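You operate a simulated robot arm through the tools that you are given. There is no shell and no other tool.

You are at the controls of a simulated robot arm. One attempt, no reset.

Task
Put the blue dish cloth out to air on the pull-out airer.
Fine: free the airer catch, draw out the drip pan before the airer, lay the cloth over the bars and snap the white clip on the airer's lug.

Only the result counts: the job must be done as asked and must still hold three seconds after the hand-in. Knocking over, shifting, dropping, spilling or breaking anything else fails it. Flat cloth is picked up by pressing the open fingertips on it (5 to 10 N) and closing them slowly along it; thin cloth reads only 2 to 8 mm in the jaws.

Robot
A 7-joint arm with a three-finger gripper, fixed in place. Base frame: the origin is on the floor under the middle of its stand, x ahead of it, y to its left, z up. Units: m, rad, N and s.
It reaches about 1.342 m from its shoulder. Its first joint turns from -2.897 to 2.897 rad. Payload 2.69 kg.
The TCP is the grasp point between the finger pads, 0.03 m short of the fingertips. In the tool frame z runs along the fingers and y along their closing line. The gripper opens to 0.128 m; its body begins 0.117 m behind the TCP.
Orientation is told as [roll, pitch, yaw] about the base's x, y, z axes, in that order, counted from this pose: with the fingers straight down and closing along the base's y, the tool's x points along the base's -x, its y along +y and its z along -z.

Tools
- The arm moves only by the tool play_rows. Its argument "rows" is a list of rows, each a list of 3 entries, a list of its own where there are three numbers: the turn, a rotation vector about the tool's x, y, z in units of 8 degrees (1.0 is 8 degrees), then the shift along the tool's x, y, z in units of 50 mm (1.0 is 50 mm), then the opening, from 0 (shut) to 1 (fully open). In form: [[[ax, ay, az], [x, y, z], grip], ...]. A call has 1 to 20 rows; each row shifts and turns the commanded pose from where the row before left it, along the tool's axes as they then stand. A call with a number of a shift or a turn outside -1 to 1 is refused whole. A row lasts 0.2 s, in which the tool goes at most 0.05 m and 0.15 rad; a call with a longer step from one row to the next is refused whole, and so is a gripper value outside its range. A pose out of reach is approached as far as the arm can. The call stops where the force on the tool passes 80 N (or 10 N more than at its start, if that is more) or the arm is blocked; 0.2 s more then pass. Each finger travels about 0.127 m/s and halts on what it meets, pressing with about 29 N; the grip force reading is that of the motor and also rises with nothing between the fingers. The clock runs only during rows and for 0.2 s after the last one: add rows that do not move to give the fingers time. It gives the time, the measured TCP pose, the force on the tool (base axes), the opening and the grip force at its end, in the units of the frame above (readings bear some noise), with the torque about the TCP (base axes, N m) and any sound that the robot's microphone picked up.
- Cameras (640 x 400 px; columns grow to the right, rows downward): "scene" is fixed at [0.0349, 0.4956, 1.5228]; the picture's right is [-0.51, -0.86, 0.00], its down [-0.47, 0.28, -0.84] and it looks along [0.72, -0.42, -0.55] (base axes); focal length 326 px, centre (320, 200). "wrist" rides on the gripper at [0.058, 0.054, -0.131] in the tool frame; the picture's right is [-0.68, 0.74, 0.00], its down [-0.62, -0.57, -0.55] and it looks along [-0.40, -0.37, 0.84] (tool axes); focal length 234 px, centre (320, 200). There is no depth. A picture from a camera that has moved, and an enlarged one, comes with that camera's place and axes in the base frame and with its lens. The place of the scene camera against the robot may be out by one fixed shift of up to 0.018 m in any direction.
- get_image(camera): a new picture of that camera. The clock stands still meanwhile.
- lift_body(by): moves the trunk up (or, below 0, down) by that many m; the arm rides with it, the base frame stays. It gives what a move gives, with no picture.
- zoom(camera, box): a new picture of the part [left, top, right, bottom] of that camera's present view, enlarged. The clock stands still meanwhile.
- hand_in(): hands the job in; it is judged then, once.

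Places have to be worked out from the pictures, the camera data and where the tool is seen. Open the gripper and draw the arm clear of the work before you hand the job in, unless the task says otherwise.

The tools are called after "Request:" as name(argument=value, ...) on one line, values as JSON. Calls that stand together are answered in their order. play_rows: Moves the arm, as the interface text tells. Its arguments: {"type":"object","properties":{"rows":{"type":"array"}},"required":["rows"]} The other tools are called the same way: lift_body (by) moves the trunk up or down; get_image (camera) takes a picture; zoom (camera, box) takes an enlarged picture of a part of a camera's view; hand_in () hands the job in.

At the start:

```text
t: 0.0
tcp_pos: [0.6303, -0.2385, 1.1812]
tool_rot: [0.001, -0.002, 0.001]
contact_force: [0.9, 0.8, 0.4]
ft_torque: [0.02, 0.01, -0.01]
width: 0.1278
grasp_force: 0.1
trunk travel left (down, up): [-0.15, 0.2]
```

scene: 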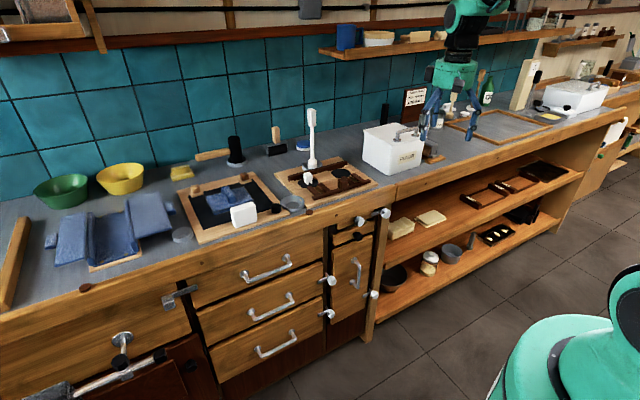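
wrist: 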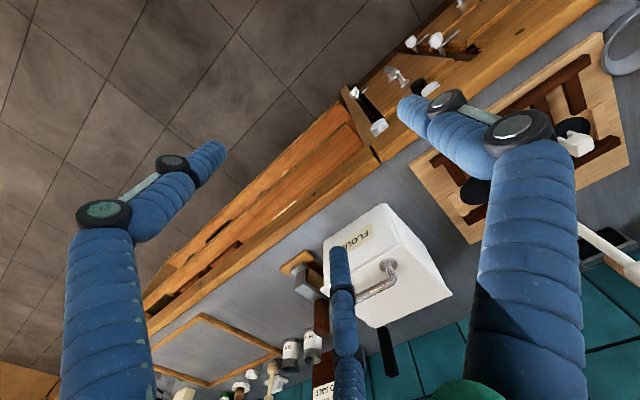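

The pictures show a long counter with a cloth-like blue item on the left, a tray with a blue cloth, and a cabinet with handles and catches. I'll enlarge the scene to find the airer, drip pan, catch and clip.

Request:
zoom(camera="scene", box=[0, 150, 200, 400])

Request:
zoom(camera="scene", box=[160, 90, 400, 240])

Request:
zoom(camera="scene", box=[160, 190, 400, 380])

Request:
zoom(camera="scene", box=[360, 60, 640, 260])

```text
1.60 times, centred on (100, 275) of scene
camera zoom: at [0.0349, 0.4956, 1.5228], right [-0.51, -0.86, 0.0], down [-0.47, 0.28, -0.84], along [0.72, -0.42, -0.55], focal length 522 px, centre (672, 80)
```

zoom: 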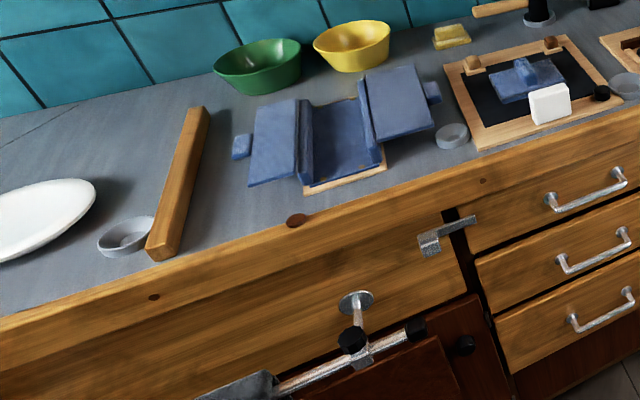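

```text
2.67 times, centred on (280, 165) of scene
camera zoom: at [0.0349, 0.4956, 1.5228], right [-0.51, -0.86, 0.0], down [-0.47, 0.28, -0.84], along [0.72, -0.42, -0.55], focal length 869 px, centre (427, 293)
```

zoom: 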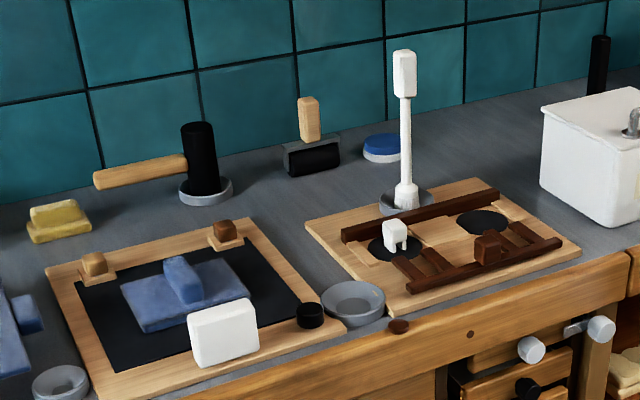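

```text
2.11 times, centred on (280, 285) of scene
camera zoom: at [0.0349, 0.4956, 1.5228], right [-0.51, -0.86, 0.0], down [-0.47, 0.28, -0.84], along [0.72, -0.42, -0.55], focal length 686 px, centre (404, 21)
```

zoom: 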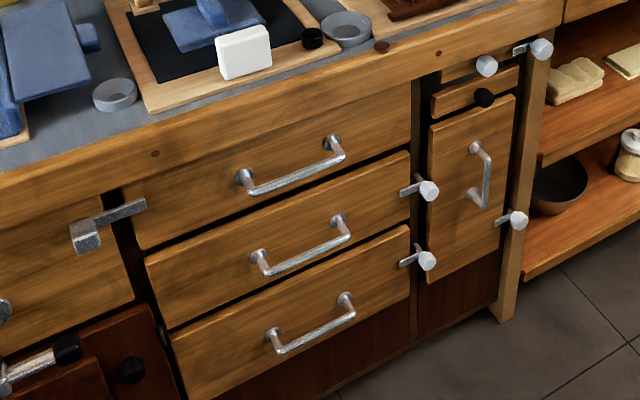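

```text
2.00 times, centred on (500, 160) of scene
camera zoom: at [0.0349, 0.4956, 1.5228], right [-0.51, -0.86, 0.0], down [-0.47, 0.28, -0.84], along [0.72, -0.42, -0.55], focal length 652 px, centre (-40, 280)
```

zoom: 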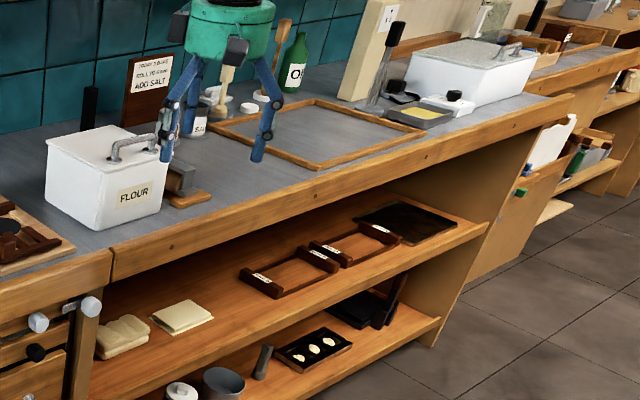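

I zoom further into the narrow unit with the knobs and catches, which is likely the airer, plus the clip/tray region.

Request:
zoom(camera="scene", box=[310, 195, 410, 265])

Request:
zoom(camera="scene", box=[310, 245, 410, 325])

Request:
zoom(camera="scene", box=[270, 140, 390, 220])

Request:
zoom(camera="scene", box=[165, 165, 305, 250])

Request:
zoom(camera="scene", box=[30, 170, 200, 280])

Request:
zoom(camera="scene", box=[40, 280, 220, 400])

```text
5.71 times, centred on (360, 230) of scene
camera zoom: at [0.0349, 0.4956, 1.5228], right [-0.51, -0.86, 0.0], down [-0.47, 0.28, -0.84], along [0.72, -0.42, -0.55], focal length 1862 px, centre (91, 29)
```

zoom: 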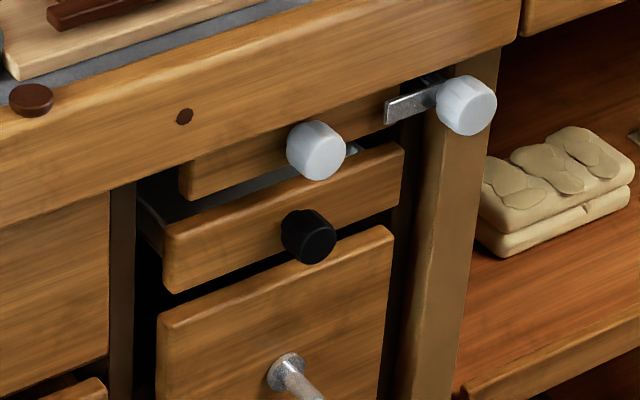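

```text
5.00 times, centred on (360, 285) of scene
camera zoom: at [0.0349, 0.4956, 1.5228], right [-0.51, -0.86, 0.0], down [-0.47, 0.28, -0.84], along [0.72, -0.42, -0.55], focal length 1630 px, centre (120, -225)
```

zoom: 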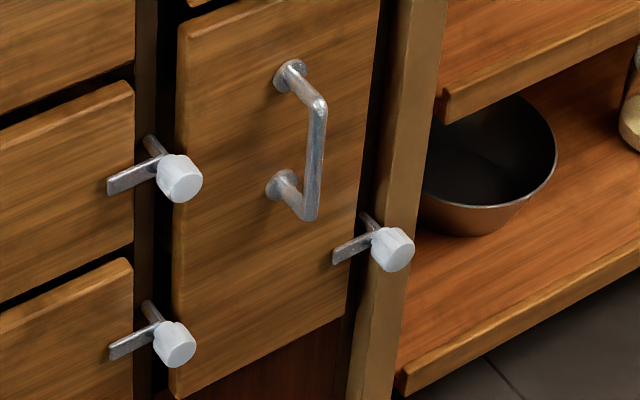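

```text
5.00 times, centred on (330, 180) of scene
camera zoom: at [0.0349, 0.4956, 1.5228], right [-0.51, -0.86, 0.0], down [-0.47, 0.28, -0.84], along [0.72, -0.42, -0.55], focal length 1630 px, centre (270, 300)
```

zoom: 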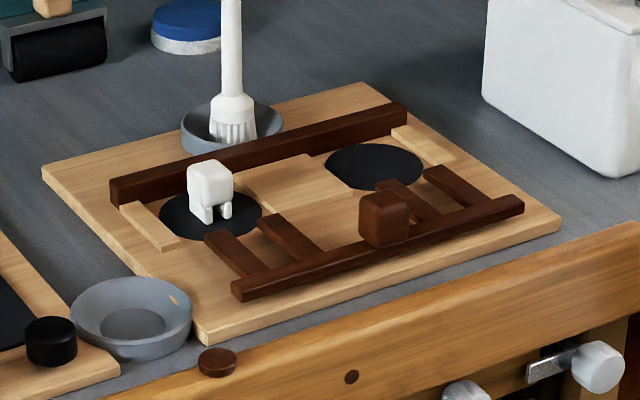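

```text
4.57 times, centred on (235, 208) of scene
camera zoom: at [0.0349, 0.4956, 1.5228], right [-0.51, -0.86, 0.0], down [-0.47, 0.28, -0.84], along [0.72, -0.42, -0.55], focal length 1490 px, centre (709, 166)
```

zoom: 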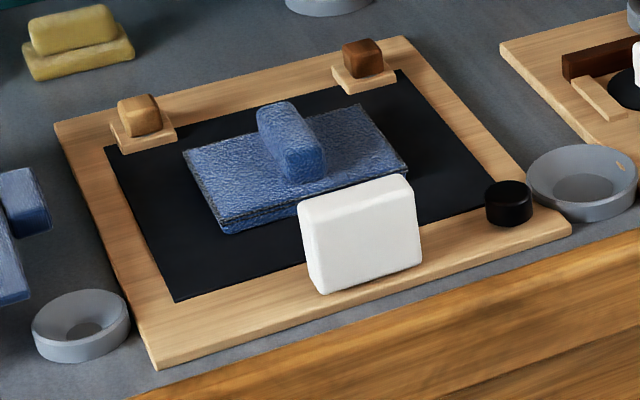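

```text
3.64 times, centred on (115, 225) of scene
camera zoom: at [0.0349, 0.4956, 1.5228], right [-0.51, -0.86, 0.0], down [-0.47, 0.28, -0.84], along [0.72, -0.42, -0.55], focal length 1185 px, centre (1066, 109)
```

zoom: 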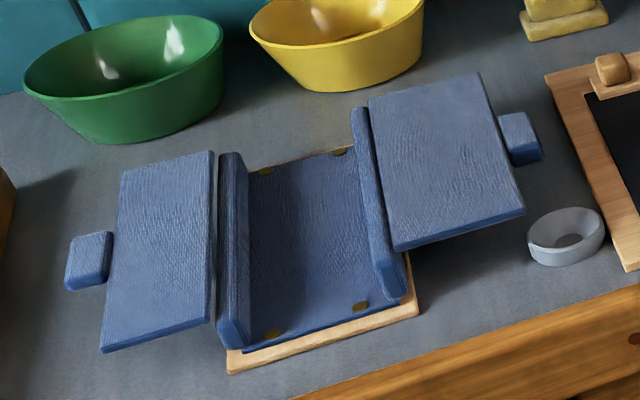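

```text
3.33 times, centred on (130, 340) of scene
camera zoom: at [0.0349, 0.4956, 1.5228], right [-0.51, -0.86, 0.0], down [-0.47, 0.28, -0.84], along [0.72, -0.42, -0.55], focal length 1086 px, centre (953, -267)
```

zoom: 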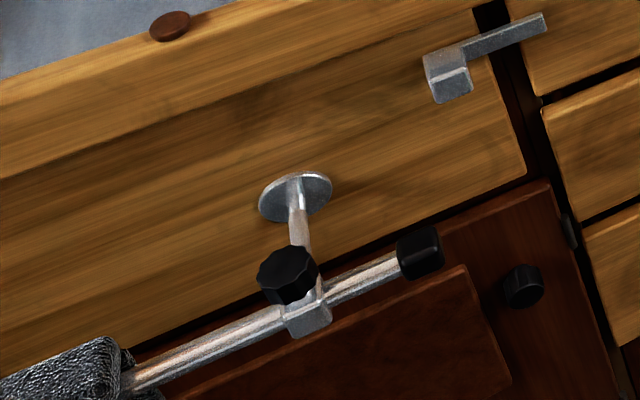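

The narrow unit (about y≈-0.07, z≈0.84, counter front x≈0.78) seems to be the airer (grey knob), drip pan (black knob) and a swivel catch (white knob). I move the hand left and up to look at it with the wrist camera.

Request:
play_rows(rows=[[[0, 0, 0], [0.08, 0.85, -0.3], 1], [[0, 0, 0], [0.08, 0.85, -0.3], 1], [[0, 0, 0], [0.08, 0.85, -0.3], 1], [[0, 0, 0], [0.08, 0.85, -0.3], 1], [[0, 0, 0], [0.08, 0.85, -0.3], 1], [[0, 0, 0], [0.08, 0.85, -0.3], 1], [[0, 0, 0], [0.08, 0.85, -0.3], 1], [[0, 0, 0], [0.08, 0.85, -0.3], 1]])

Request:
get_image(camera="wrist")

```text
t: 1.8
tcp_pos: [0.5973, 0.0991, 1.3001]
tool_rot: [0.0, 0.0, -0.001]
contact_force: [0.9, 0.3, 0.1]
ft_torque: [0.02, 0.0, 0.03]
width: 0.1283
grasp_force: 0.1
trunk travel left (down, up): [-0.15, 0.2]
```

```text
taken
camera wrist: at [0.5383, 0.1529, 1.4299], right [0.68, 0.74, 0.0], down [0.62, -0.57, 0.55], along [0.4, -0.37, -0.84], focal length 234 px, centre (320, 200)
```

wrist: 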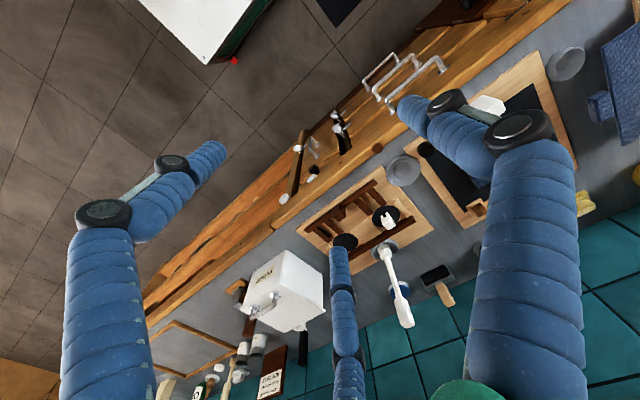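

The overview is upside down and too far; I pitch the hand forward by 48° and lower it so that the wrist camera looks at the front of the narrow unit.

Request:
play_rows(rows=[[[0, -1, 0], [0, 0, 0], 1], [[0, -1, 0], [0, 0, 0], 1], [[0, -1, 0], [0, 0, 0], 1], [[0, -1, 0], [0, 0, 0], 1], [[0, -1, 0], [0, 0, 0], 1], [[0, -1, 0], [0, 0, 0], 1], [[0, 0, 0], [0.733, -0.057, 0.467], 1], [[0, 0, 0], [0.733, -0.057, 0.467], 1], [[0, 0, 0], [0.733, -0.057, 0.467], 1], [[0, 0, 0], [0.733, -0.057, 0.467], 1], [[0, 0, 0], [0.733, -0.057, 0.467], 1]])

Request:
get_image(camera="wrist")

```text
t: 4.2
tcp_pos: [0.5627, 0.0882, 1.0846]
tool_rot: [-0.001, -0.839, -0.001]
contact_force: [0.2, 0.4, 0.5]
ft_torque: [-0.01, 0.03, 0.01]
width: 0.1279
grasp_force: 0.1
trunk travel left (down, up): [-0.15, 0.2]
```

```text
taken
camera wrist: at [0.424, 0.1413, 1.1273], right [0.45, 0.74, 0.5], down [0.0, -0.57, 0.82], along [0.89, -0.37, -0.26], focal length 234 px, centre (320, 200)
```

wrist: 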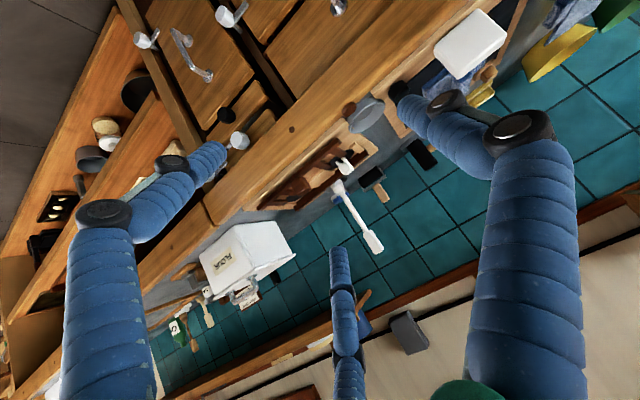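

The airer front with grey knob is next to the left fingertip in the picture; I zoom there for details.

Request:
zoom(camera="wrist", box=[120, 0, 320, 160])

Request:
zoom(camera="wrist", box=[260, 90, 460, 220])

Request:
zoom(camera="wrist", box=[400, 0, 640, 160])

```text
2.50 times, centred on (220, 80) of wrist
camera zoom: at [0.424, 0.1413, 1.1273], right [0.45, 0.74, 0.5], down [0.0, -0.57, 0.82], along [0.89, -0.37, -0.26], focal length 585 px, centre (570, 500)
```

zoom: 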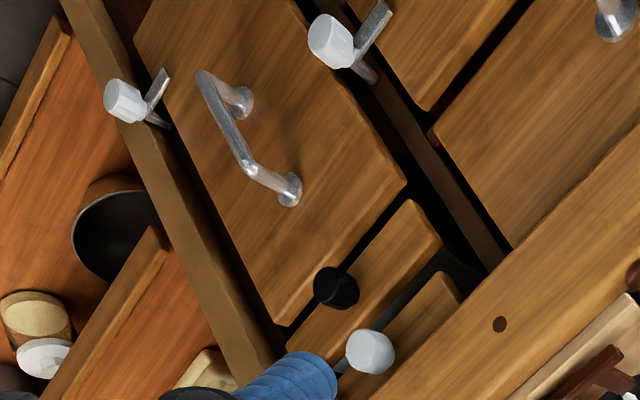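

```text
3.08 times, centred on (360, 155) of wrist
camera zoom: at [0.424, 0.1413, 1.1273], right [0.45, 0.74, 0.5], down [0.0, -0.57, 0.82], along [0.89, -0.37, -0.26], focal length 720 px, centre (197, 338)
```

zoom: 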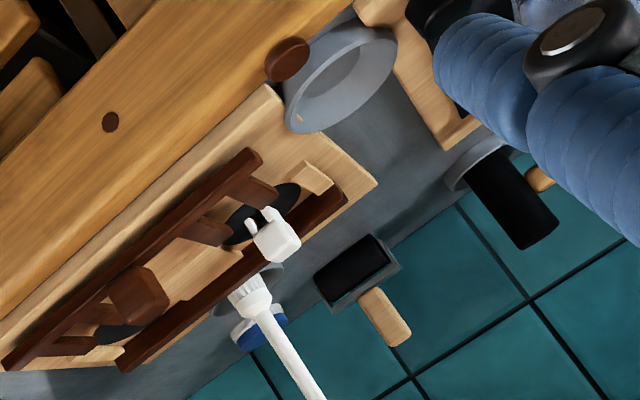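

```text
2.50 times, centred on (520, 80) of wrist
camera zoom: at [0.424, 0.1413, 1.1273], right [0.45, 0.74, 0.5], down [0.0, -0.57, 0.82], along [0.89, -0.37, -0.26], focal length 585 px, centre (-180, 500)
```

zoom: 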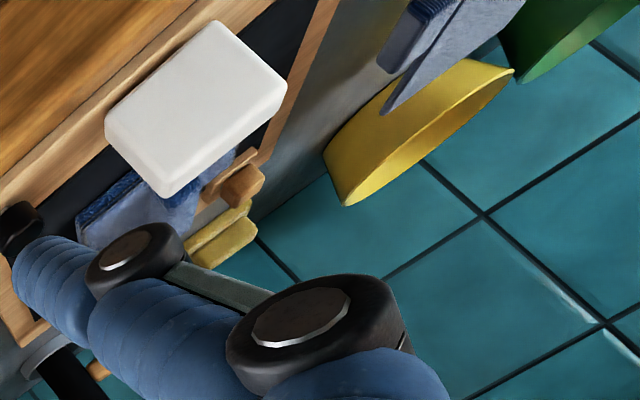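

From two views I triangulate the counter front at x≈0.71 and its top at z≈0.945; the airer knob is near y≈-0.03, z≈0.88–0.92. I roll the hand about its own axis so the camera comes on top, for an upright picture.

Request:
play_rows(rows=[[[0, 0, 1], [0, 0, 0], 1], [[0, 0, 1], [0, 0, 0], 1], [[0, 0, 1], [0, 0, 0], 1], [[0, 0, 1], [0, 0, 0], 1], [[0, 0, 1], [0, 0, 0], 1], [[0, 0, 1], [0, 0, 0], 1], [[0, 0, 1], [0, 0, 0], 1], [[0, 0, 1], [0, 0, 0], 1], [[0, 0, 1], [0, 0, 0], 1], [[0, 0, 1], [0, 0, 0], 1], [[0, 0, 1], [0, 0, 0], 1], [[0, 0, 1], [0, 0, 0], 1], [[0, 0, 1], [0, 0, 0], 1], [[0, 0, 1], [0, 0, 0], 1], [[0, 0, 1], [0, 0, 0], 1], [[0, 0, 1], [0, 0, 0], 1], [[0, 0, 0.875], [0, 0, 0], 1], [[0, 0, 0], [0, 0, 0], 1]])

Request:
get_image(camera="wrist")

Request:
get_image(camera="scene")

```text
t: 8.0
tcp_pos: [0.5598, 0.0599, 1.1056]
tool_rot: [0.66, 0.557, -2.16]
contact_force: [-0.1, -0.5, 0.3]
ft_torque: [-0.04, -0.03, -0.01]
width: 0.128
grasp_force: 0.1
out of reach, approached as far as the arm can: row 15, 16, 17
trunk travel left (down, up): [-0.15, 0.2]
```

```text
taken
camera wrist: at [0.5144, 0.0631, 1.251], right [0.03, -1.0, 0.03], down [-0.97, -0.04, -0.25], along [0.25, -0.02, -0.97], focal length 234 px, centre (320, 200)
```

wrist: 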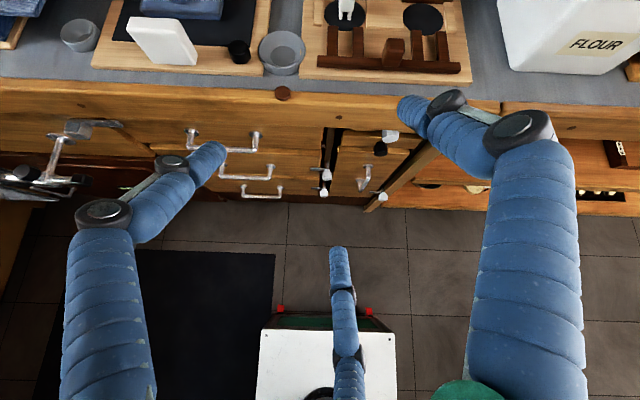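

```text
taken
```

scene: 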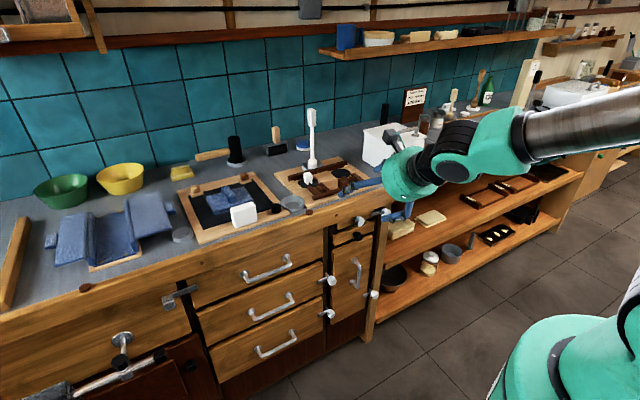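

The roll ended near a joint limit, but the picture is now upright. I zoom in on the counter items and the airer unit.

Request:
zoom(camera="wrist", box=[220, 0, 480, 100])

Request:
zoom(camera="wrist", box=[280, 80, 440, 220])

Request:
zoom(camera="wrist", box=[40, 0, 280, 130])

```text
2.46 times, centred on (350, 50) of wrist
camera zoom: at [0.5144, 0.0631, 1.251], right [0.03, -1.0, 0.03], down [-0.97, -0.04, -0.25], along [0.25, -0.02, -0.97], focal length 576 px, centre (246, 569)
```

zoom: 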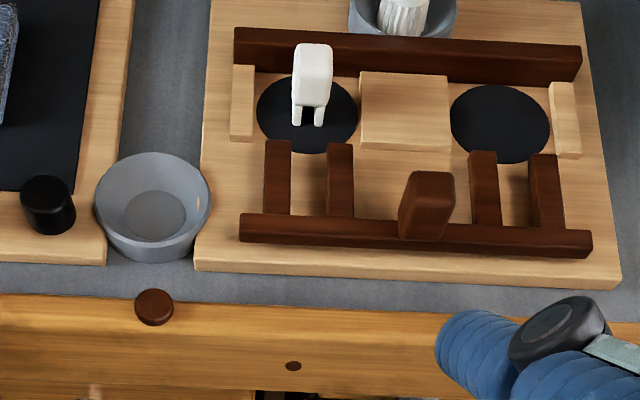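

```text
2.86 times, centred on (360, 150) of wrist
camera zoom: at [0.5144, 0.0631, 1.251], right [0.03, -1.0, 0.03], down [-0.97, -0.04, -0.25], along [0.25, -0.02, -0.97], focal length 669 px, centre (206, 343)
```

zoom: 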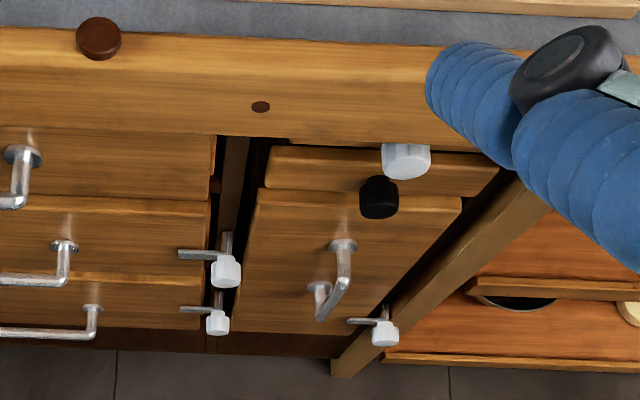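

```text
2.67 times, centred on (160, 65) of wrist
camera zoom: at [0.5144, 0.0631, 1.251], right [0.03, -1.0, 0.03], down [-0.97, -0.04, -0.25], along [0.25, -0.02, -0.97], focal length 624 px, centre (747, 560)
```

zoom: 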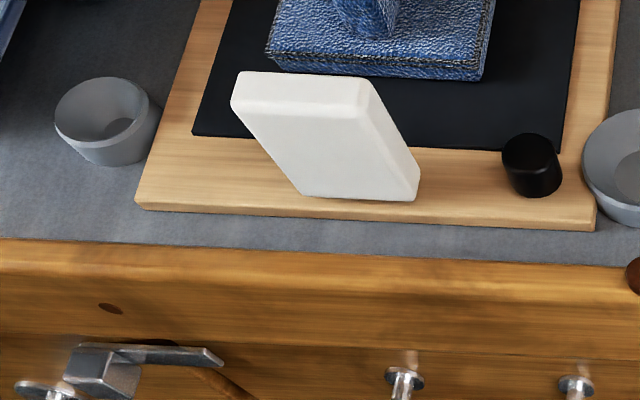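

The white two-legged clip stands on the board with dark bars, and the denim-blue folded thing lies on the black mat. I back the roll off the joint limit and move the camera over the mat for a closer look.

Request:
play_rows(rows=[[[0, 0, -1], [0, 0, 0], 1], [[0, 0, -1], [0, 0, 0], 1], [[0, 0, 0], [0.764, 0.127, 0.36], 1], [[0, 0, 0], [0.764, 0.127, 0.36], 1], [[0, 0, 0], [0.764, 0.127, 0.36], 1], [[0, 0, 0], [0.764, 0.127, 0.36], 1], [[0, 0, 0], [0.764, 0.127, 0.36], 1], [[0, 0, 0], [0.764, 0.127, 0.36], 1], [[0, 0, 0], [0, 0, 0], 1]])

Request:
get_image(camera="wrist")

```text
t: 10.0
tcp_pos: [0.747, 0.2132, 1.169]
tool_rot: [0.762, 0.366, -1.923]
contact_force: [-0.8, 0.7, -1.0]
ft_torque: [-0.02, 0.0, -0.03]
width: 0.1279
grasp_force: 0.0
out of reach, approached as far as the arm can: row 4, 5, 6, 7, 8
trunk travel left (down, up): [-0.15, 0.2]
```

```text
taken
camera wrist: at [0.7005, 0.2385, 1.3122], right [0.22, -0.95, 0.23], down [-0.94, -0.27, -0.21], along [0.27, -0.17, -0.95], focal length 234 px, centre (320, 200)
```

wrist: 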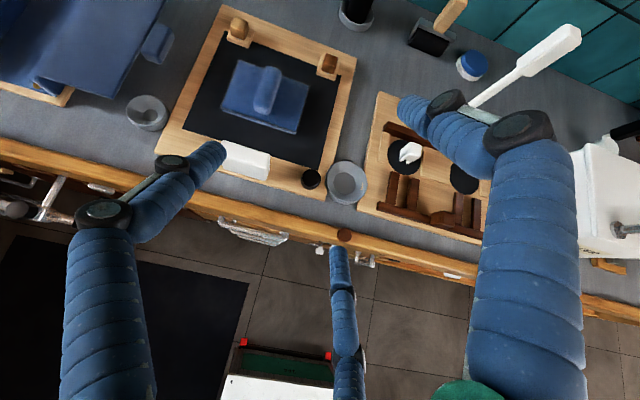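

Still partly limited by the wrist joint, but the view is good; I zoom in on the blue item, the left blue object and the clip board.

Request:
zoom(camera="wrist", box=[160, 0, 360, 200])

Request:
zoom(camera="wrist", box=[340, 80, 500, 260])

Request:
zoom(camera="wrist", box=[0, 0, 200, 130])

Request:
zoom(camera="wrist", box=[200, 190, 480, 320])

```text
2.00 times, centred on (260, 100) of wrist
camera zoom: at [0.7005, 0.2385, 1.3122], right [0.22, -0.95, 0.23], down [-0.94, -0.27, -0.21], along [0.27, -0.17, -0.95], focal length 468 px, centre (440, 400)
```

zoom: 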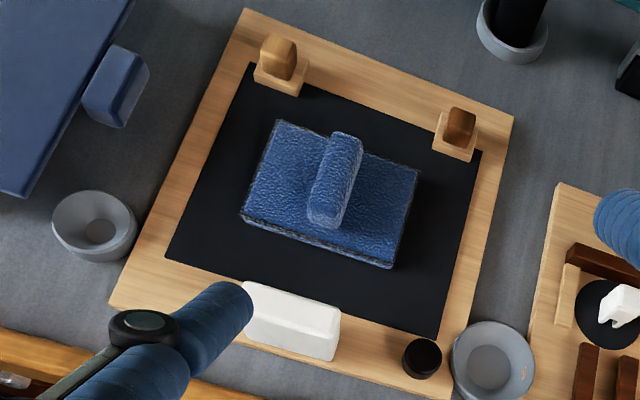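

```text
2.22 times, centred on (420, 170) of wrist
camera zoom: at [0.7005, 0.2385, 1.3122], right [0.22, -0.95, 0.23], down [-0.94, -0.27, -0.21], along [0.27, -0.17, -0.95], focal length 520 px, centre (98, 267)
```

zoom: 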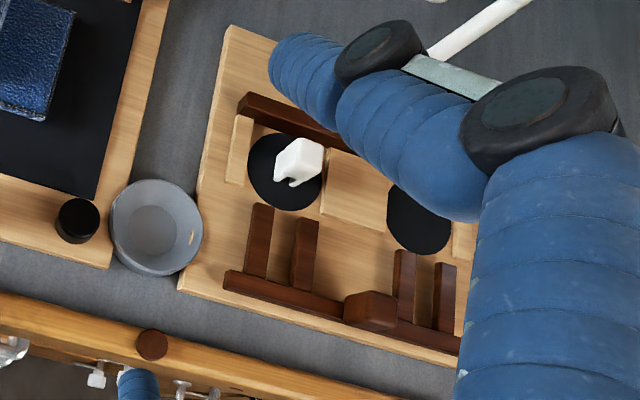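

```text
3.08 times, centred on (100, 65) of wrist
camera zoom: at [0.7005, 0.2385, 1.3122], right [0.22, -0.95, 0.23], down [-0.94, -0.27, -0.21], along [0.27, -0.17, -0.95], focal length 720 px, centre (997, 615)
```

zoom: 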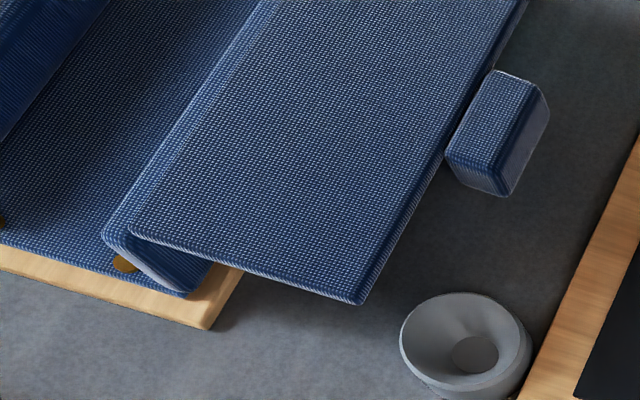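

```text
2.29 times, centred on (340, 255) of wrist
camera zoom: at [0.7005, 0.2385, 1.3122], right [0.22, -0.95, 0.23], down [-0.94, -0.27, -0.21], along [0.27, -0.17, -0.95], focal length 535 px, centre (274, 74)
```

zoom: 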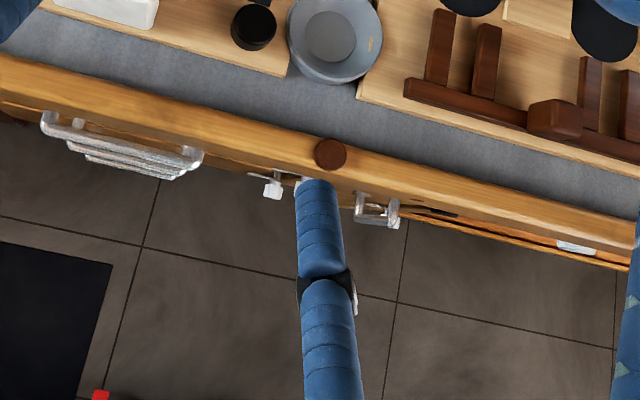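

The blue item on the mat looks like the dish cloth with a raised fold to pinch; the left blue one is a larger folding thing. I now roll to 90° (comfortable for the wrist) and go back in front of the airer unit for a close look.

Request:
play_rows(rows=[[[0, 0, -1], [0, 0, 0], 1], [[0, 0, -1], [0, 0, 0], 1], [[0, 0, -1], [0, 0, 0], 1], [[0, 0, -0.625], [0, 0, 0], 1], [[0, 0, 0], [-0.55, -0.625, -0.245], 1], [[0, 0, 0], [-0.55, -0.625, -0.245], 1], [[0, 0, 0], [-0.55, -0.625, -0.245], 1], [[0, 0, 0], [-0.55, -0.625, -0.245], 1], [[0, 0, 0], [-0.55, -0.625, -0.245], 1], [[0, 0, 0], [-0.55, -0.625, -0.245], 1], [[0, 0, 0], [-0.55, -0.625, -0.245], 1], [[0, 0, 0], [-0.55, -0.625, -0.245], 1], [[0, 0, 0], [0, 0, 0], 1]])

Request:
get_image(camera="wrist")

```text
t: 12.8
tcp_pos: [0.5058, -0.0058, 1.0496]
tool_rot: [0.837, 0.0, -1.571]
contact_force: [0.8, 0.5, 0.6]
ft_torque: [-0.02, 0.04, -0.04]
width: 0.128
grasp_force: 0.0
trunk travel left (down, up): [-0.15, 0.2]
```

```text
taken
camera wrist: at [0.4428, 0.0524, 1.1759], right [0.49, -0.68, 0.55], down [-0.79, -0.62, -0.05], along [0.37, -0.4, -0.84], focal length 234 px, centre (320, 200)
```

wrist: 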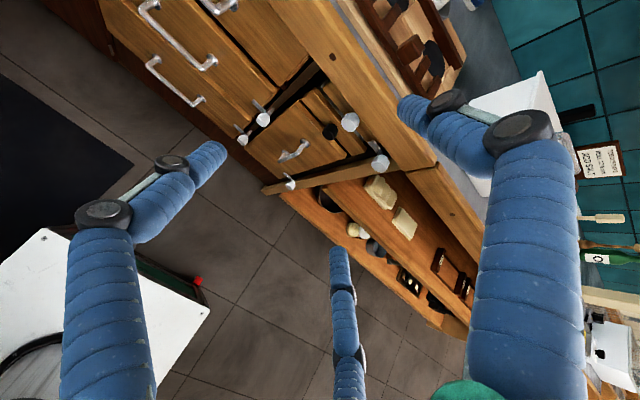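

Now the airer fronts are visible between the fingers. I zoom in on knobs, catch and pan.

Request:
zoom(camera="wrist", box=[280, 70, 420, 200])

Request:
zoom(camera="wrist", box=[320, 0, 480, 100])

```text
3.08 times, centred on (350, 135) of wrist
camera zoom: at [0.4428, 0.0524, 1.1759], right [0.49, -0.68, 0.55], down [-0.79, -0.62, -0.05], along [0.37, -0.4, -0.84], focal length 720 px, centre (228, 400)
```

zoom: 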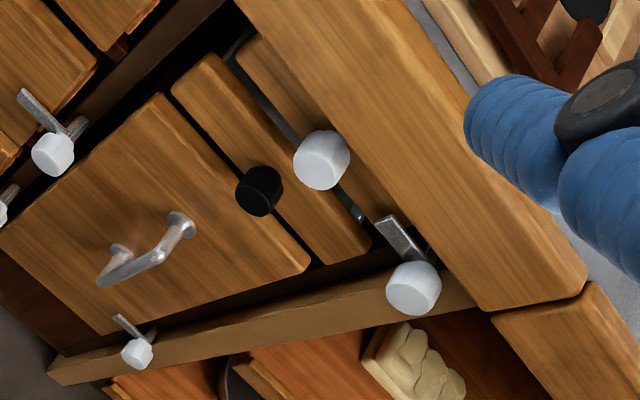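

```text
4.00 times, centred on (400, 50) of wrist
camera zoom: at [0.4428, 0.0524, 1.1759], right [0.49, -0.68, 0.55], down [-0.79, -0.62, -0.05], along [0.37, -0.4, -0.84], focal length 937 px, centre (0, 800)
```

zoom: 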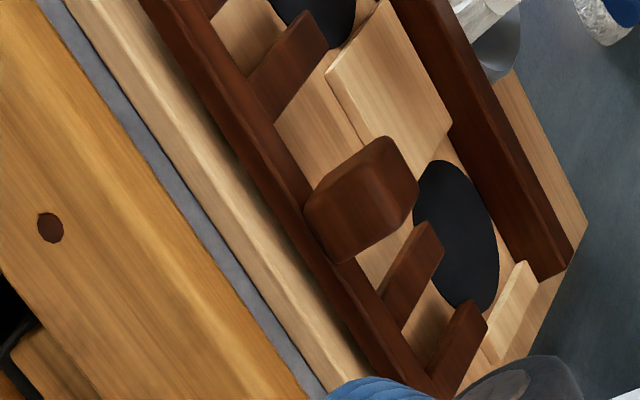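

I estimate the airer knob at about (0.735, -0.065, 0.86). I pitch the hand to horizontal and lower it so the camera looks straight at the fronts from close up.

Request:
play_rows(rows=[[[-1, 0, 0], [0, 0, 0], 1], [[-1, 0, 0], [0, 0, 0], 1], [[-1, 0, 0], [0, 0, 0], 1], [[-1, 0, 0], [0, 0, 0], 1], [[-1, 0, 0], [0, 0, 0], 1], [[-0.25, 0, 0], [0, 0, 0], 1], [[0, 0, 0], [0, -0.8, 0], 1], [[0, 0, 0], [0, -0.8, 0], 1], [[0, 0, 0], [0, -0.8, 0], 1], [[0, 0, 0], [0, 0, 0], 1]])

Request:
get_image(camera="wrist")

```text
t: 15.0
tcp_pos: [0.5074, -0.0049, 0.9305]
tool_rot: [1.571, -0.001, -1.571]
contact_force: [1.4, -0.3, 0.1]
ft_torque: [0.02, 0.0, 0.02]
width: 0.1281
grasp_force: 0.0
trunk travel left (down, up): [-0.15, 0.2]
```

```text
taken
camera wrist: at [0.3749, 0.0541, 0.9835], right [0.0, -0.68, 0.74], down [-0.55, -0.62, -0.57], along [0.84, -0.4, -0.37], focal length 234 px, centre (320, 200)
```

wrist: 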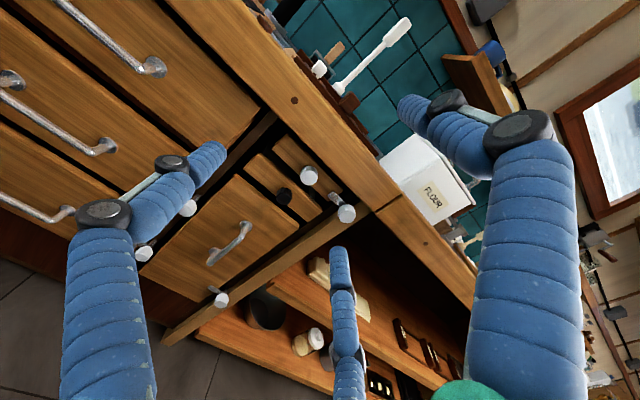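

Very good frontal view. I zoom in on the catch, airer front and pan front.

Request:
zoom(camera="wrist", box=[225, 80, 385, 240])

Request:
zoom(camera="wrist", box=[280, 140, 370, 230])

```text
2.50 times, centred on (305, 160) of wrist
camera zoom: at [0.3749, 0.0541, 0.9835], right [0.0, -0.68, 0.74], down [-0.55, -0.62, -0.57], along [0.84, -0.4, -0.37], focal length 585 px, centre (358, 300)
```

zoom: 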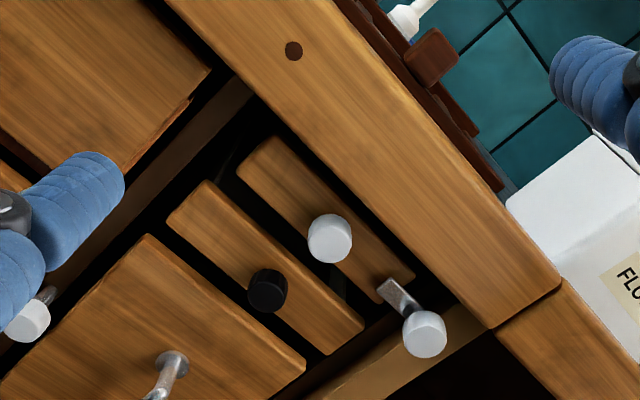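

```text
4.44 times, centred on (325, 185) of wrist
camera zoom: at [0.3749, 0.0541, 0.9835], right [0.0, -0.68, 0.74], down [-0.55, -0.62, -0.57], along [0.84, -0.4, -0.37], focal length 1041 px, centre (298, 267)
```

zoom: 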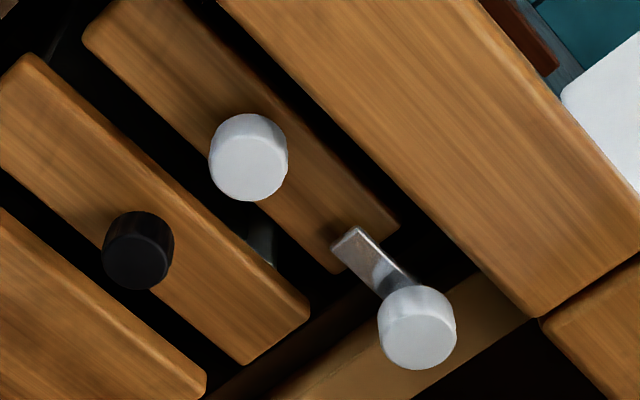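

Triangulating from two wrist views: airer knob ≈(0.766,-0.078,0.833), pan knob ≈(0.766,-0.077,0.765), catch knob (pivot) ≈(0.755,-0.187,0.833) with its bar pointing left over the airer front. I line the hand up 0.15 m in front of the catch knob.

Request:
play_rows(rows=[[[0, 0, 0], [-0.607, -0.325, 0.309], 1], [[0, 0, 0], [-0.607, -0.325, 0.309], 1], [[0, 0, 0], [-0.607, -0.325, 0.309], 1], [[0, 0, 0], [-0.607, -0.325, 0.309], 1], [[0, 0, 0], [-0.607, -0.325, 0.309], 1], [[0, 0, 0], [-0.607, -0.325, 0.309], 1], [[0, 0, 0], [0, 0, 0], 1]])

Request:
get_image(camera="wrist")

```text
t: 16.6
tcp_pos: [0.5955, -0.1873, 0.8354]
tool_rot: [1.572, -0.001, -1.571]
contact_force: [-1.0, -0.3, -0.6]
ft_torque: [0.04, -0.01, 0.04]
width: 0.128
grasp_force: 0.0
trunk travel left (down, up): [-0.15, 0.2]
```

```text
taken
camera wrist: at [0.4632, -0.1282, 0.8873], right [0.0, -0.68, 0.74], down [-0.55, -0.62, -0.57], along [0.84, -0.4, -0.37], focal length 234 px, centre (320, 200)
```

wrist: 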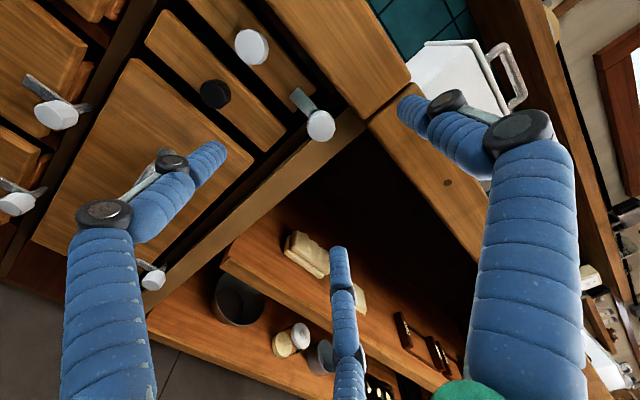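

Request:
zoom(camera="wrist", box=[200, 0, 420, 180])

Request:
zoom(camera="wrist", box=[270, 70, 370, 170])

Request:
get_image(camera="scene")

```text
2.22 times, centred on (310, 90) of wrist
camera zoom: at [0.4632, -0.1282, 0.8873], right [0.0, -0.68, 0.74], down [-0.55, -0.62, -0.57], along [0.84, -0.4, -0.37], focal length 520 px, centre (342, 444)
```

zoom: 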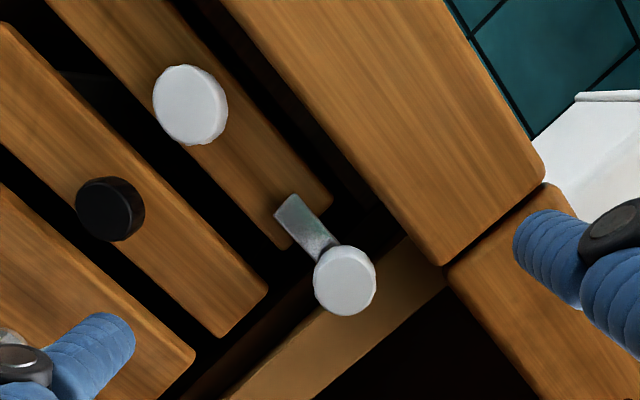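

```text
4.00 times, centred on (320, 120) of wrist
camera zoom: at [0.4632, -0.1282, 0.8873], right [0.0, -0.68, 0.74], down [-0.55, -0.62, -0.57], along [0.84, -0.4, -0.37], focal length 937 px, centre (320, 520)
```

zoom: 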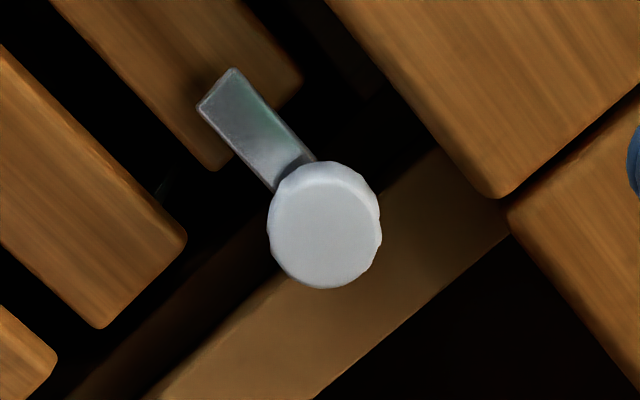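

```text
taken
```

scene: 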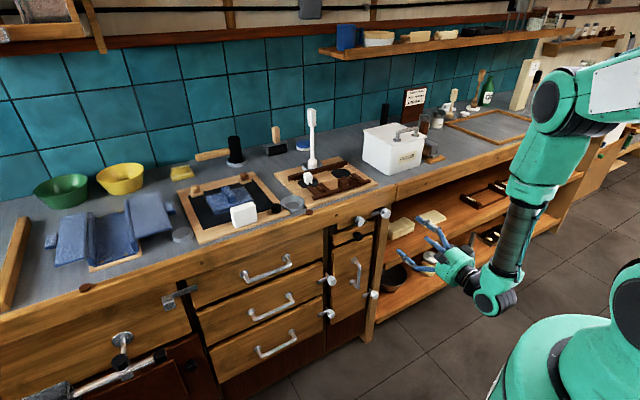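

The catch knob (Ø≈35 mm) sits at ≈(0.76,-0.191,0.831), bar at x≈0.774, and the counter lip hangs at z≈0.87 just above. I roll to 45° so no finger touches the lip, narrow the opening to 50 mm and approach to 0.70.

Request:
play_rows(rows=[[[0, 0, -1], [0, 0, 0], 0.39], [[0, 0, -1], [0, 0, 0], 0.39], [[0, 0, -1], [0, 0, 0], 0.39], [[0, 0, -1], [0, 0, 0], 0.39], [[0, 0, -1], [0, 0, 0], 0.39], [[0, 0, -0.625], [0, 0, 0], 0.39], [[0, 0, 0], [0.008, -0.033, 0.697], 0.39], [[0, 0, 0], [0.008, -0.033, 0.697], 0.39], [[0, 0, 0], [0.008, -0.033, 0.697], 0.39], [[0, 0, 0], [0, 0, 0], 0.39]])

Request:
get_image(camera="wrist")

```text
t: 18.8
tcp_pos: [0.7062, -0.1914, 0.8324]
tool_rot: [1.572, -0.788, -1.572]
contact_force: [0.4, 0.4, -0.4]
ft_torque: [0.0, 0.01, -0.02]
width: 0.0497
grasp_force: 0.1
trunk travel left (down, up): [-0.15, 0.2]
```

```text
taken
camera wrist: at [0.5747, -0.1118, 0.8282], right [0.0, 0.04, 1.0], down [-0.55, -0.84, 0.04], along [0.84, -0.55, 0.02], focal length 234 px, centre (320, 200)
```

wrist: 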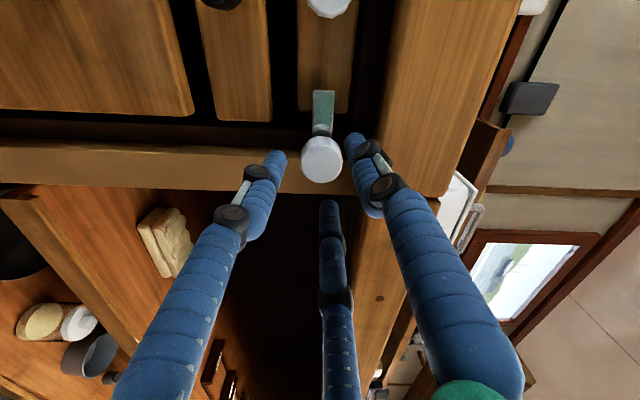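

Alignment with the knob is good (tool axis within 1–2 mm). I advance 33 mm and close on the knob.

Request:
play_rows(rows=[[[0, 0, 0], [0, 0, 0.33], 0.39], [[0, 0, 0], [0, 0, 0.33], 0.39], [[0, 0, 0], [0, 0, 0], 0.39], [[0, 0, 0], [0, 0, 0], 0.3], [[0, 0, 0], [0, 0, 0], 0.2], [[0, 0, 0], [0, 0, 0], 0.2]])

Request:
get_image(camera="wrist")

```text
t: 20.2
tcp_pos: [0.7385, -0.1905, 0.833]
tool_rot: [1.573, -0.787, -1.571]
contact_force: [0.8, 21.3, 17.6]
ft_torque: [-0.05, -0.37, 0.63]
width: 0.0339
grasp_force: 44.8
trunk travel left (down, up): [-0.15, 0.2]
```

```text
taken
camera wrist: at [0.6057, -0.1107, 0.8275], right [0.0, 0.04, 1.0], down [-0.55, -0.84, 0.04], along [0.84, -0.55, 0.03], focal length 234 px, centre (320, 200)
```

wrist: 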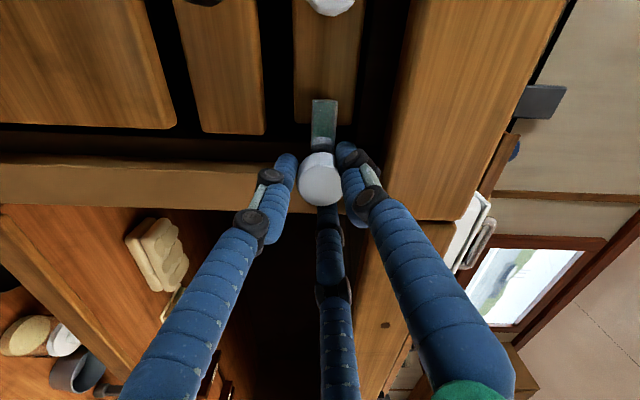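

The knob is held (34 mm) but pushes the tool with about 27 N along its y, so I shift the hand ~3 mm that way to centre, then start twisting a little.

Request:
play_rows(rows=[[[0, 0, 0], [0, 0.06, 0], 0.2], [[0, 0, 0], [0, 0, 0], 0.2]])

```text
t: 20.8
tcp_pos: [0.7386, -0.1894, 0.8341]
tool_rot: [1.572, -0.786, -1.574]
contact_force: [9.1, -4.5, 6.1]
ft_torque: [0.0, 0.03, -0.34]
width: 0.0333
grasp_force: 44.6
trunk travel left (down, up): [-0.15, 0.2]
```

The side load fell to below 8 N. Now I twist the knob 48° so the bar's tip swings downwards.

Request:
play_rows(rows=[[[0, 0, -1], [0, 0, 0], 0.2], [[0, 0, -1], [0, 0, 0], 0.2], [[0, 0, -1], [0, 0, 0], 0.2], [[0, 0, -1], [0, 0, 0], 0.2], [[0, 0, -1], [0, 0, 0], 0.2], [[0, 0, -1], [0, 0, 0], 0.2], [[0, 0, 0], [0, 0, 0], 0.2]])

Request:
get_image(camera="wrist")

Request:
zoom(camera="scene", box=[310, 180, 430, 260])

```text
t: 22.4
tcp_pos: [0.7355, -0.1896, 0.8337]
tool_rot: [-1.609, -1.519, 1.606]
contact_force: [-2.8, -37.3, 20.1]
ft_torque: [0.46, -0.54, -1.39]
width: 0.0331
grasp_force: 45.2
trunk travel left (down, up): [-0.15, 0.2]
```

```text
taken
camera wrist: at [0.604, -0.1387, 0.7708], right [0.0, 0.77, 0.64], down [-0.55, -0.53, 0.64], along [0.83, -0.35, 0.42], focal length 234 px, centre (320, 200)
```

wrist: 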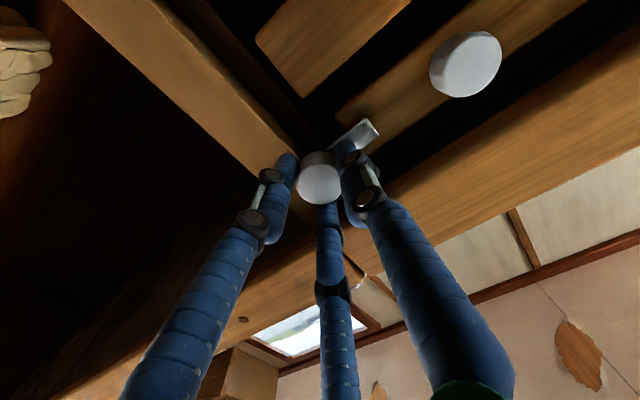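

```text
5.00 times, centred on (370, 220) of scene
camera zoom: at [0.0349, 0.4956, 1.5228], right [-0.51, -0.86, 0.0], down [-0.47, 0.28, -0.84], along [0.72, -0.42, -0.55], focal length 1630 px, centre (70, 100)
```

zoom: 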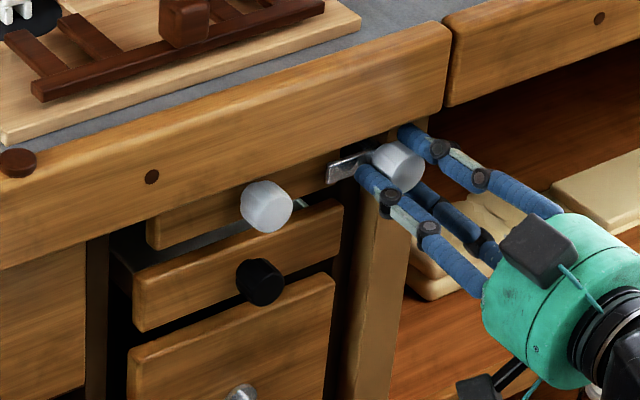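

The bar did not move; the fingers slipped, so the catch is stopped in this direction. I loosen slightly, check the forces, re-grip and try the other direction (tip upwards).

Request:
play_rows(rows=[[[0, 0, 0], [0, 0, 0], 0.33], [[0, 0, 0], [0, 0, 0], 0.33], [[0, 0, 0], [0, 0, 0], 0.33]])

Request:
get_image(camera="wrist")

```text
t: 23.2
tcp_pos: [0.7353, -0.1866, 0.8321]
tool_rot: [-1.539, -1.519, 1.538]
contact_force: [-0.1, -0.9, -0.3]
ft_torque: [-0.03, -0.01, -0.02]
width: 0.0422
grasp_force: 0.1
trunk travel left (down, up): [-0.15, 0.2]
```

```text
taken
camera wrist: at [0.6034, -0.1364, 0.7694], right [0.0, 0.77, 0.64], down [-0.55, -0.53, 0.65], along [0.84, -0.35, 0.42], focal length 234 px, centre (320, 200)
```

wrist: 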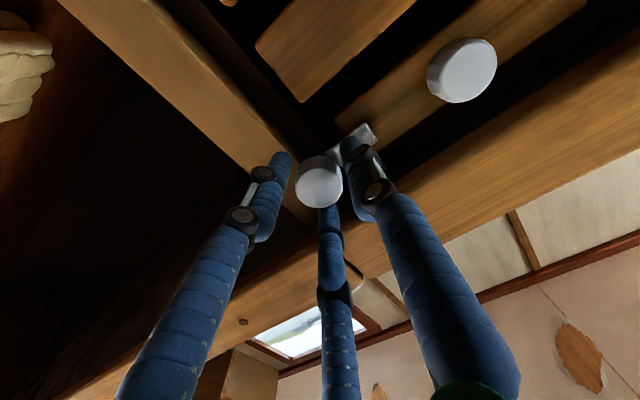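

Free now. Knob centre is about 4–5 mm to the right of the tool axis; I re-centre, close again and then read the force.

Request:
play_rows(rows=[[[0, 0, 0], [-0.03, -0.09, 0.07], 0.33], [[0, 0, 0], [0, 0, 0], 0.33], [[0, 0, 0], [0, 0, 0], 0.2], [[0, 0, 0], [0, 0, 0], 0.2], [[0, 0, 0], [0, 0, 0], 0.2]])

```text
t: 24.4
tcp_pos: [0.739, -0.1896, 0.8327]
tool_rot: [-1.539, -1.518, 1.543]
contact_force: [9.1, 33.3, -3.1]
ft_torque: [0.01, -0.08, 1.29]
width: 0.0331
grasp_force: 44.9
trunk travel left (down, up): [-0.15, 0.2]
```

Again a side load of 33 N along +y; shifting 3 mm that way, then twisting the other way by 32°.

Request:
play_rows(rows=[[[0, 0, 0], [0, 0.06, 0], 0.2], [[0, 0, 0], [0, 0, 0], 0.2], [[0, 0, 1], [0, 0, 0], 0.2], [[0, 0, 1], [0, 0, 0], 0.2], [[0, 0, 1], [0, 0, 0], 0.2], [[0, 0, 1], [0, 0, 0], 0.2], [[0, 0, 0], [0, 0, 0], 0.2]])

Request:
get_image(camera="wrist")

Request:
zoom(camera="scene", box=[310, 180, 430, 260])

```text
t: 26.0
tcp_pos: [0.7389, -0.1896, 0.8337]
tool_rot: [1.572, -1.064, -1.575]
contact_force: [-13.6, -16.4, -3.2]
ft_torque: [-0.01, -0.02, -0.79]
width: 0.0335
grasp_force: 45.3
trunk travel left (down, up): [-0.15, 0.2]
```

```text
taken
camera wrist: at [0.607, -0.1139, 0.8074], right [0.0, 0.31, 0.95], down [-0.55, -0.79, 0.26], along [0.83, -0.52, 0.17], focal length 234 px, centre (320, 200)
```

wrist: 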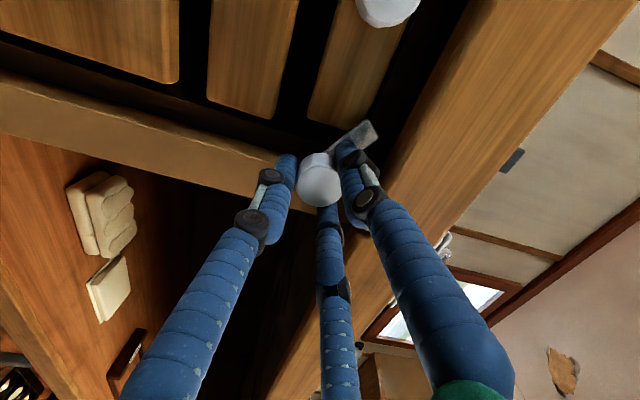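

```text
5.00 times, centred on (370, 220) of scene
camera zoom: at [0.0349, 0.4956, 1.5228], right [-0.51, -0.86, 0.0], down [-0.47, 0.28, -0.84], along [0.72, -0.42, -0.55], focal length 1630 px, centre (70, 100)
```

zoom: 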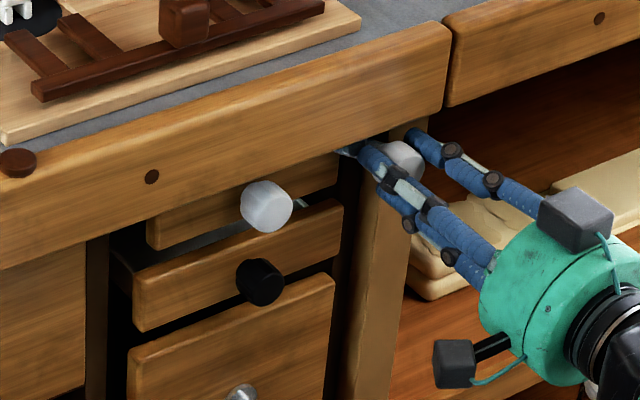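

The bar has now swung upwards by about 32° — this is the right direction. I continue twisting by another 32°.

Request:
play_rows(rows=[[[0, 0, 1], [0, 0, 0], 0.2], [[0, 0, 1], [0, 0, 0], 0.2], [[0, 0, 1], [0, 0, 0], 0.2], [[0, 0, 1], [0, 0, 0], 0.2], [[0, 0, 0], [0, 0, 0], 0.2]])

Request:
get_image(camera="wrist")

```text
t: 27.2
tcp_pos: [0.7389, -0.1898, 0.8334]
tool_rot: [1.575, -0.504, -1.573]
contact_force: [-20.5, -25.7, 1.9]
ft_torque: [0.0, -0.01, -0.75]
width: 0.033
grasp_force: 45.8
trunk travel left (down, up): [-0.15, 0.2]
```

```text
taken
camera wrist: at [0.6069, -0.1123, 0.8512], right [0.0, -0.24, 0.97], down [-0.55, -0.81, -0.2], along [0.84, -0.53, -0.13], focal length 234 px, centre (320, 200)
```

wrist: 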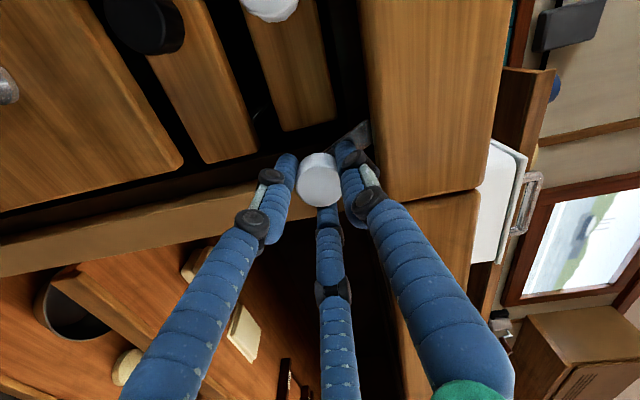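

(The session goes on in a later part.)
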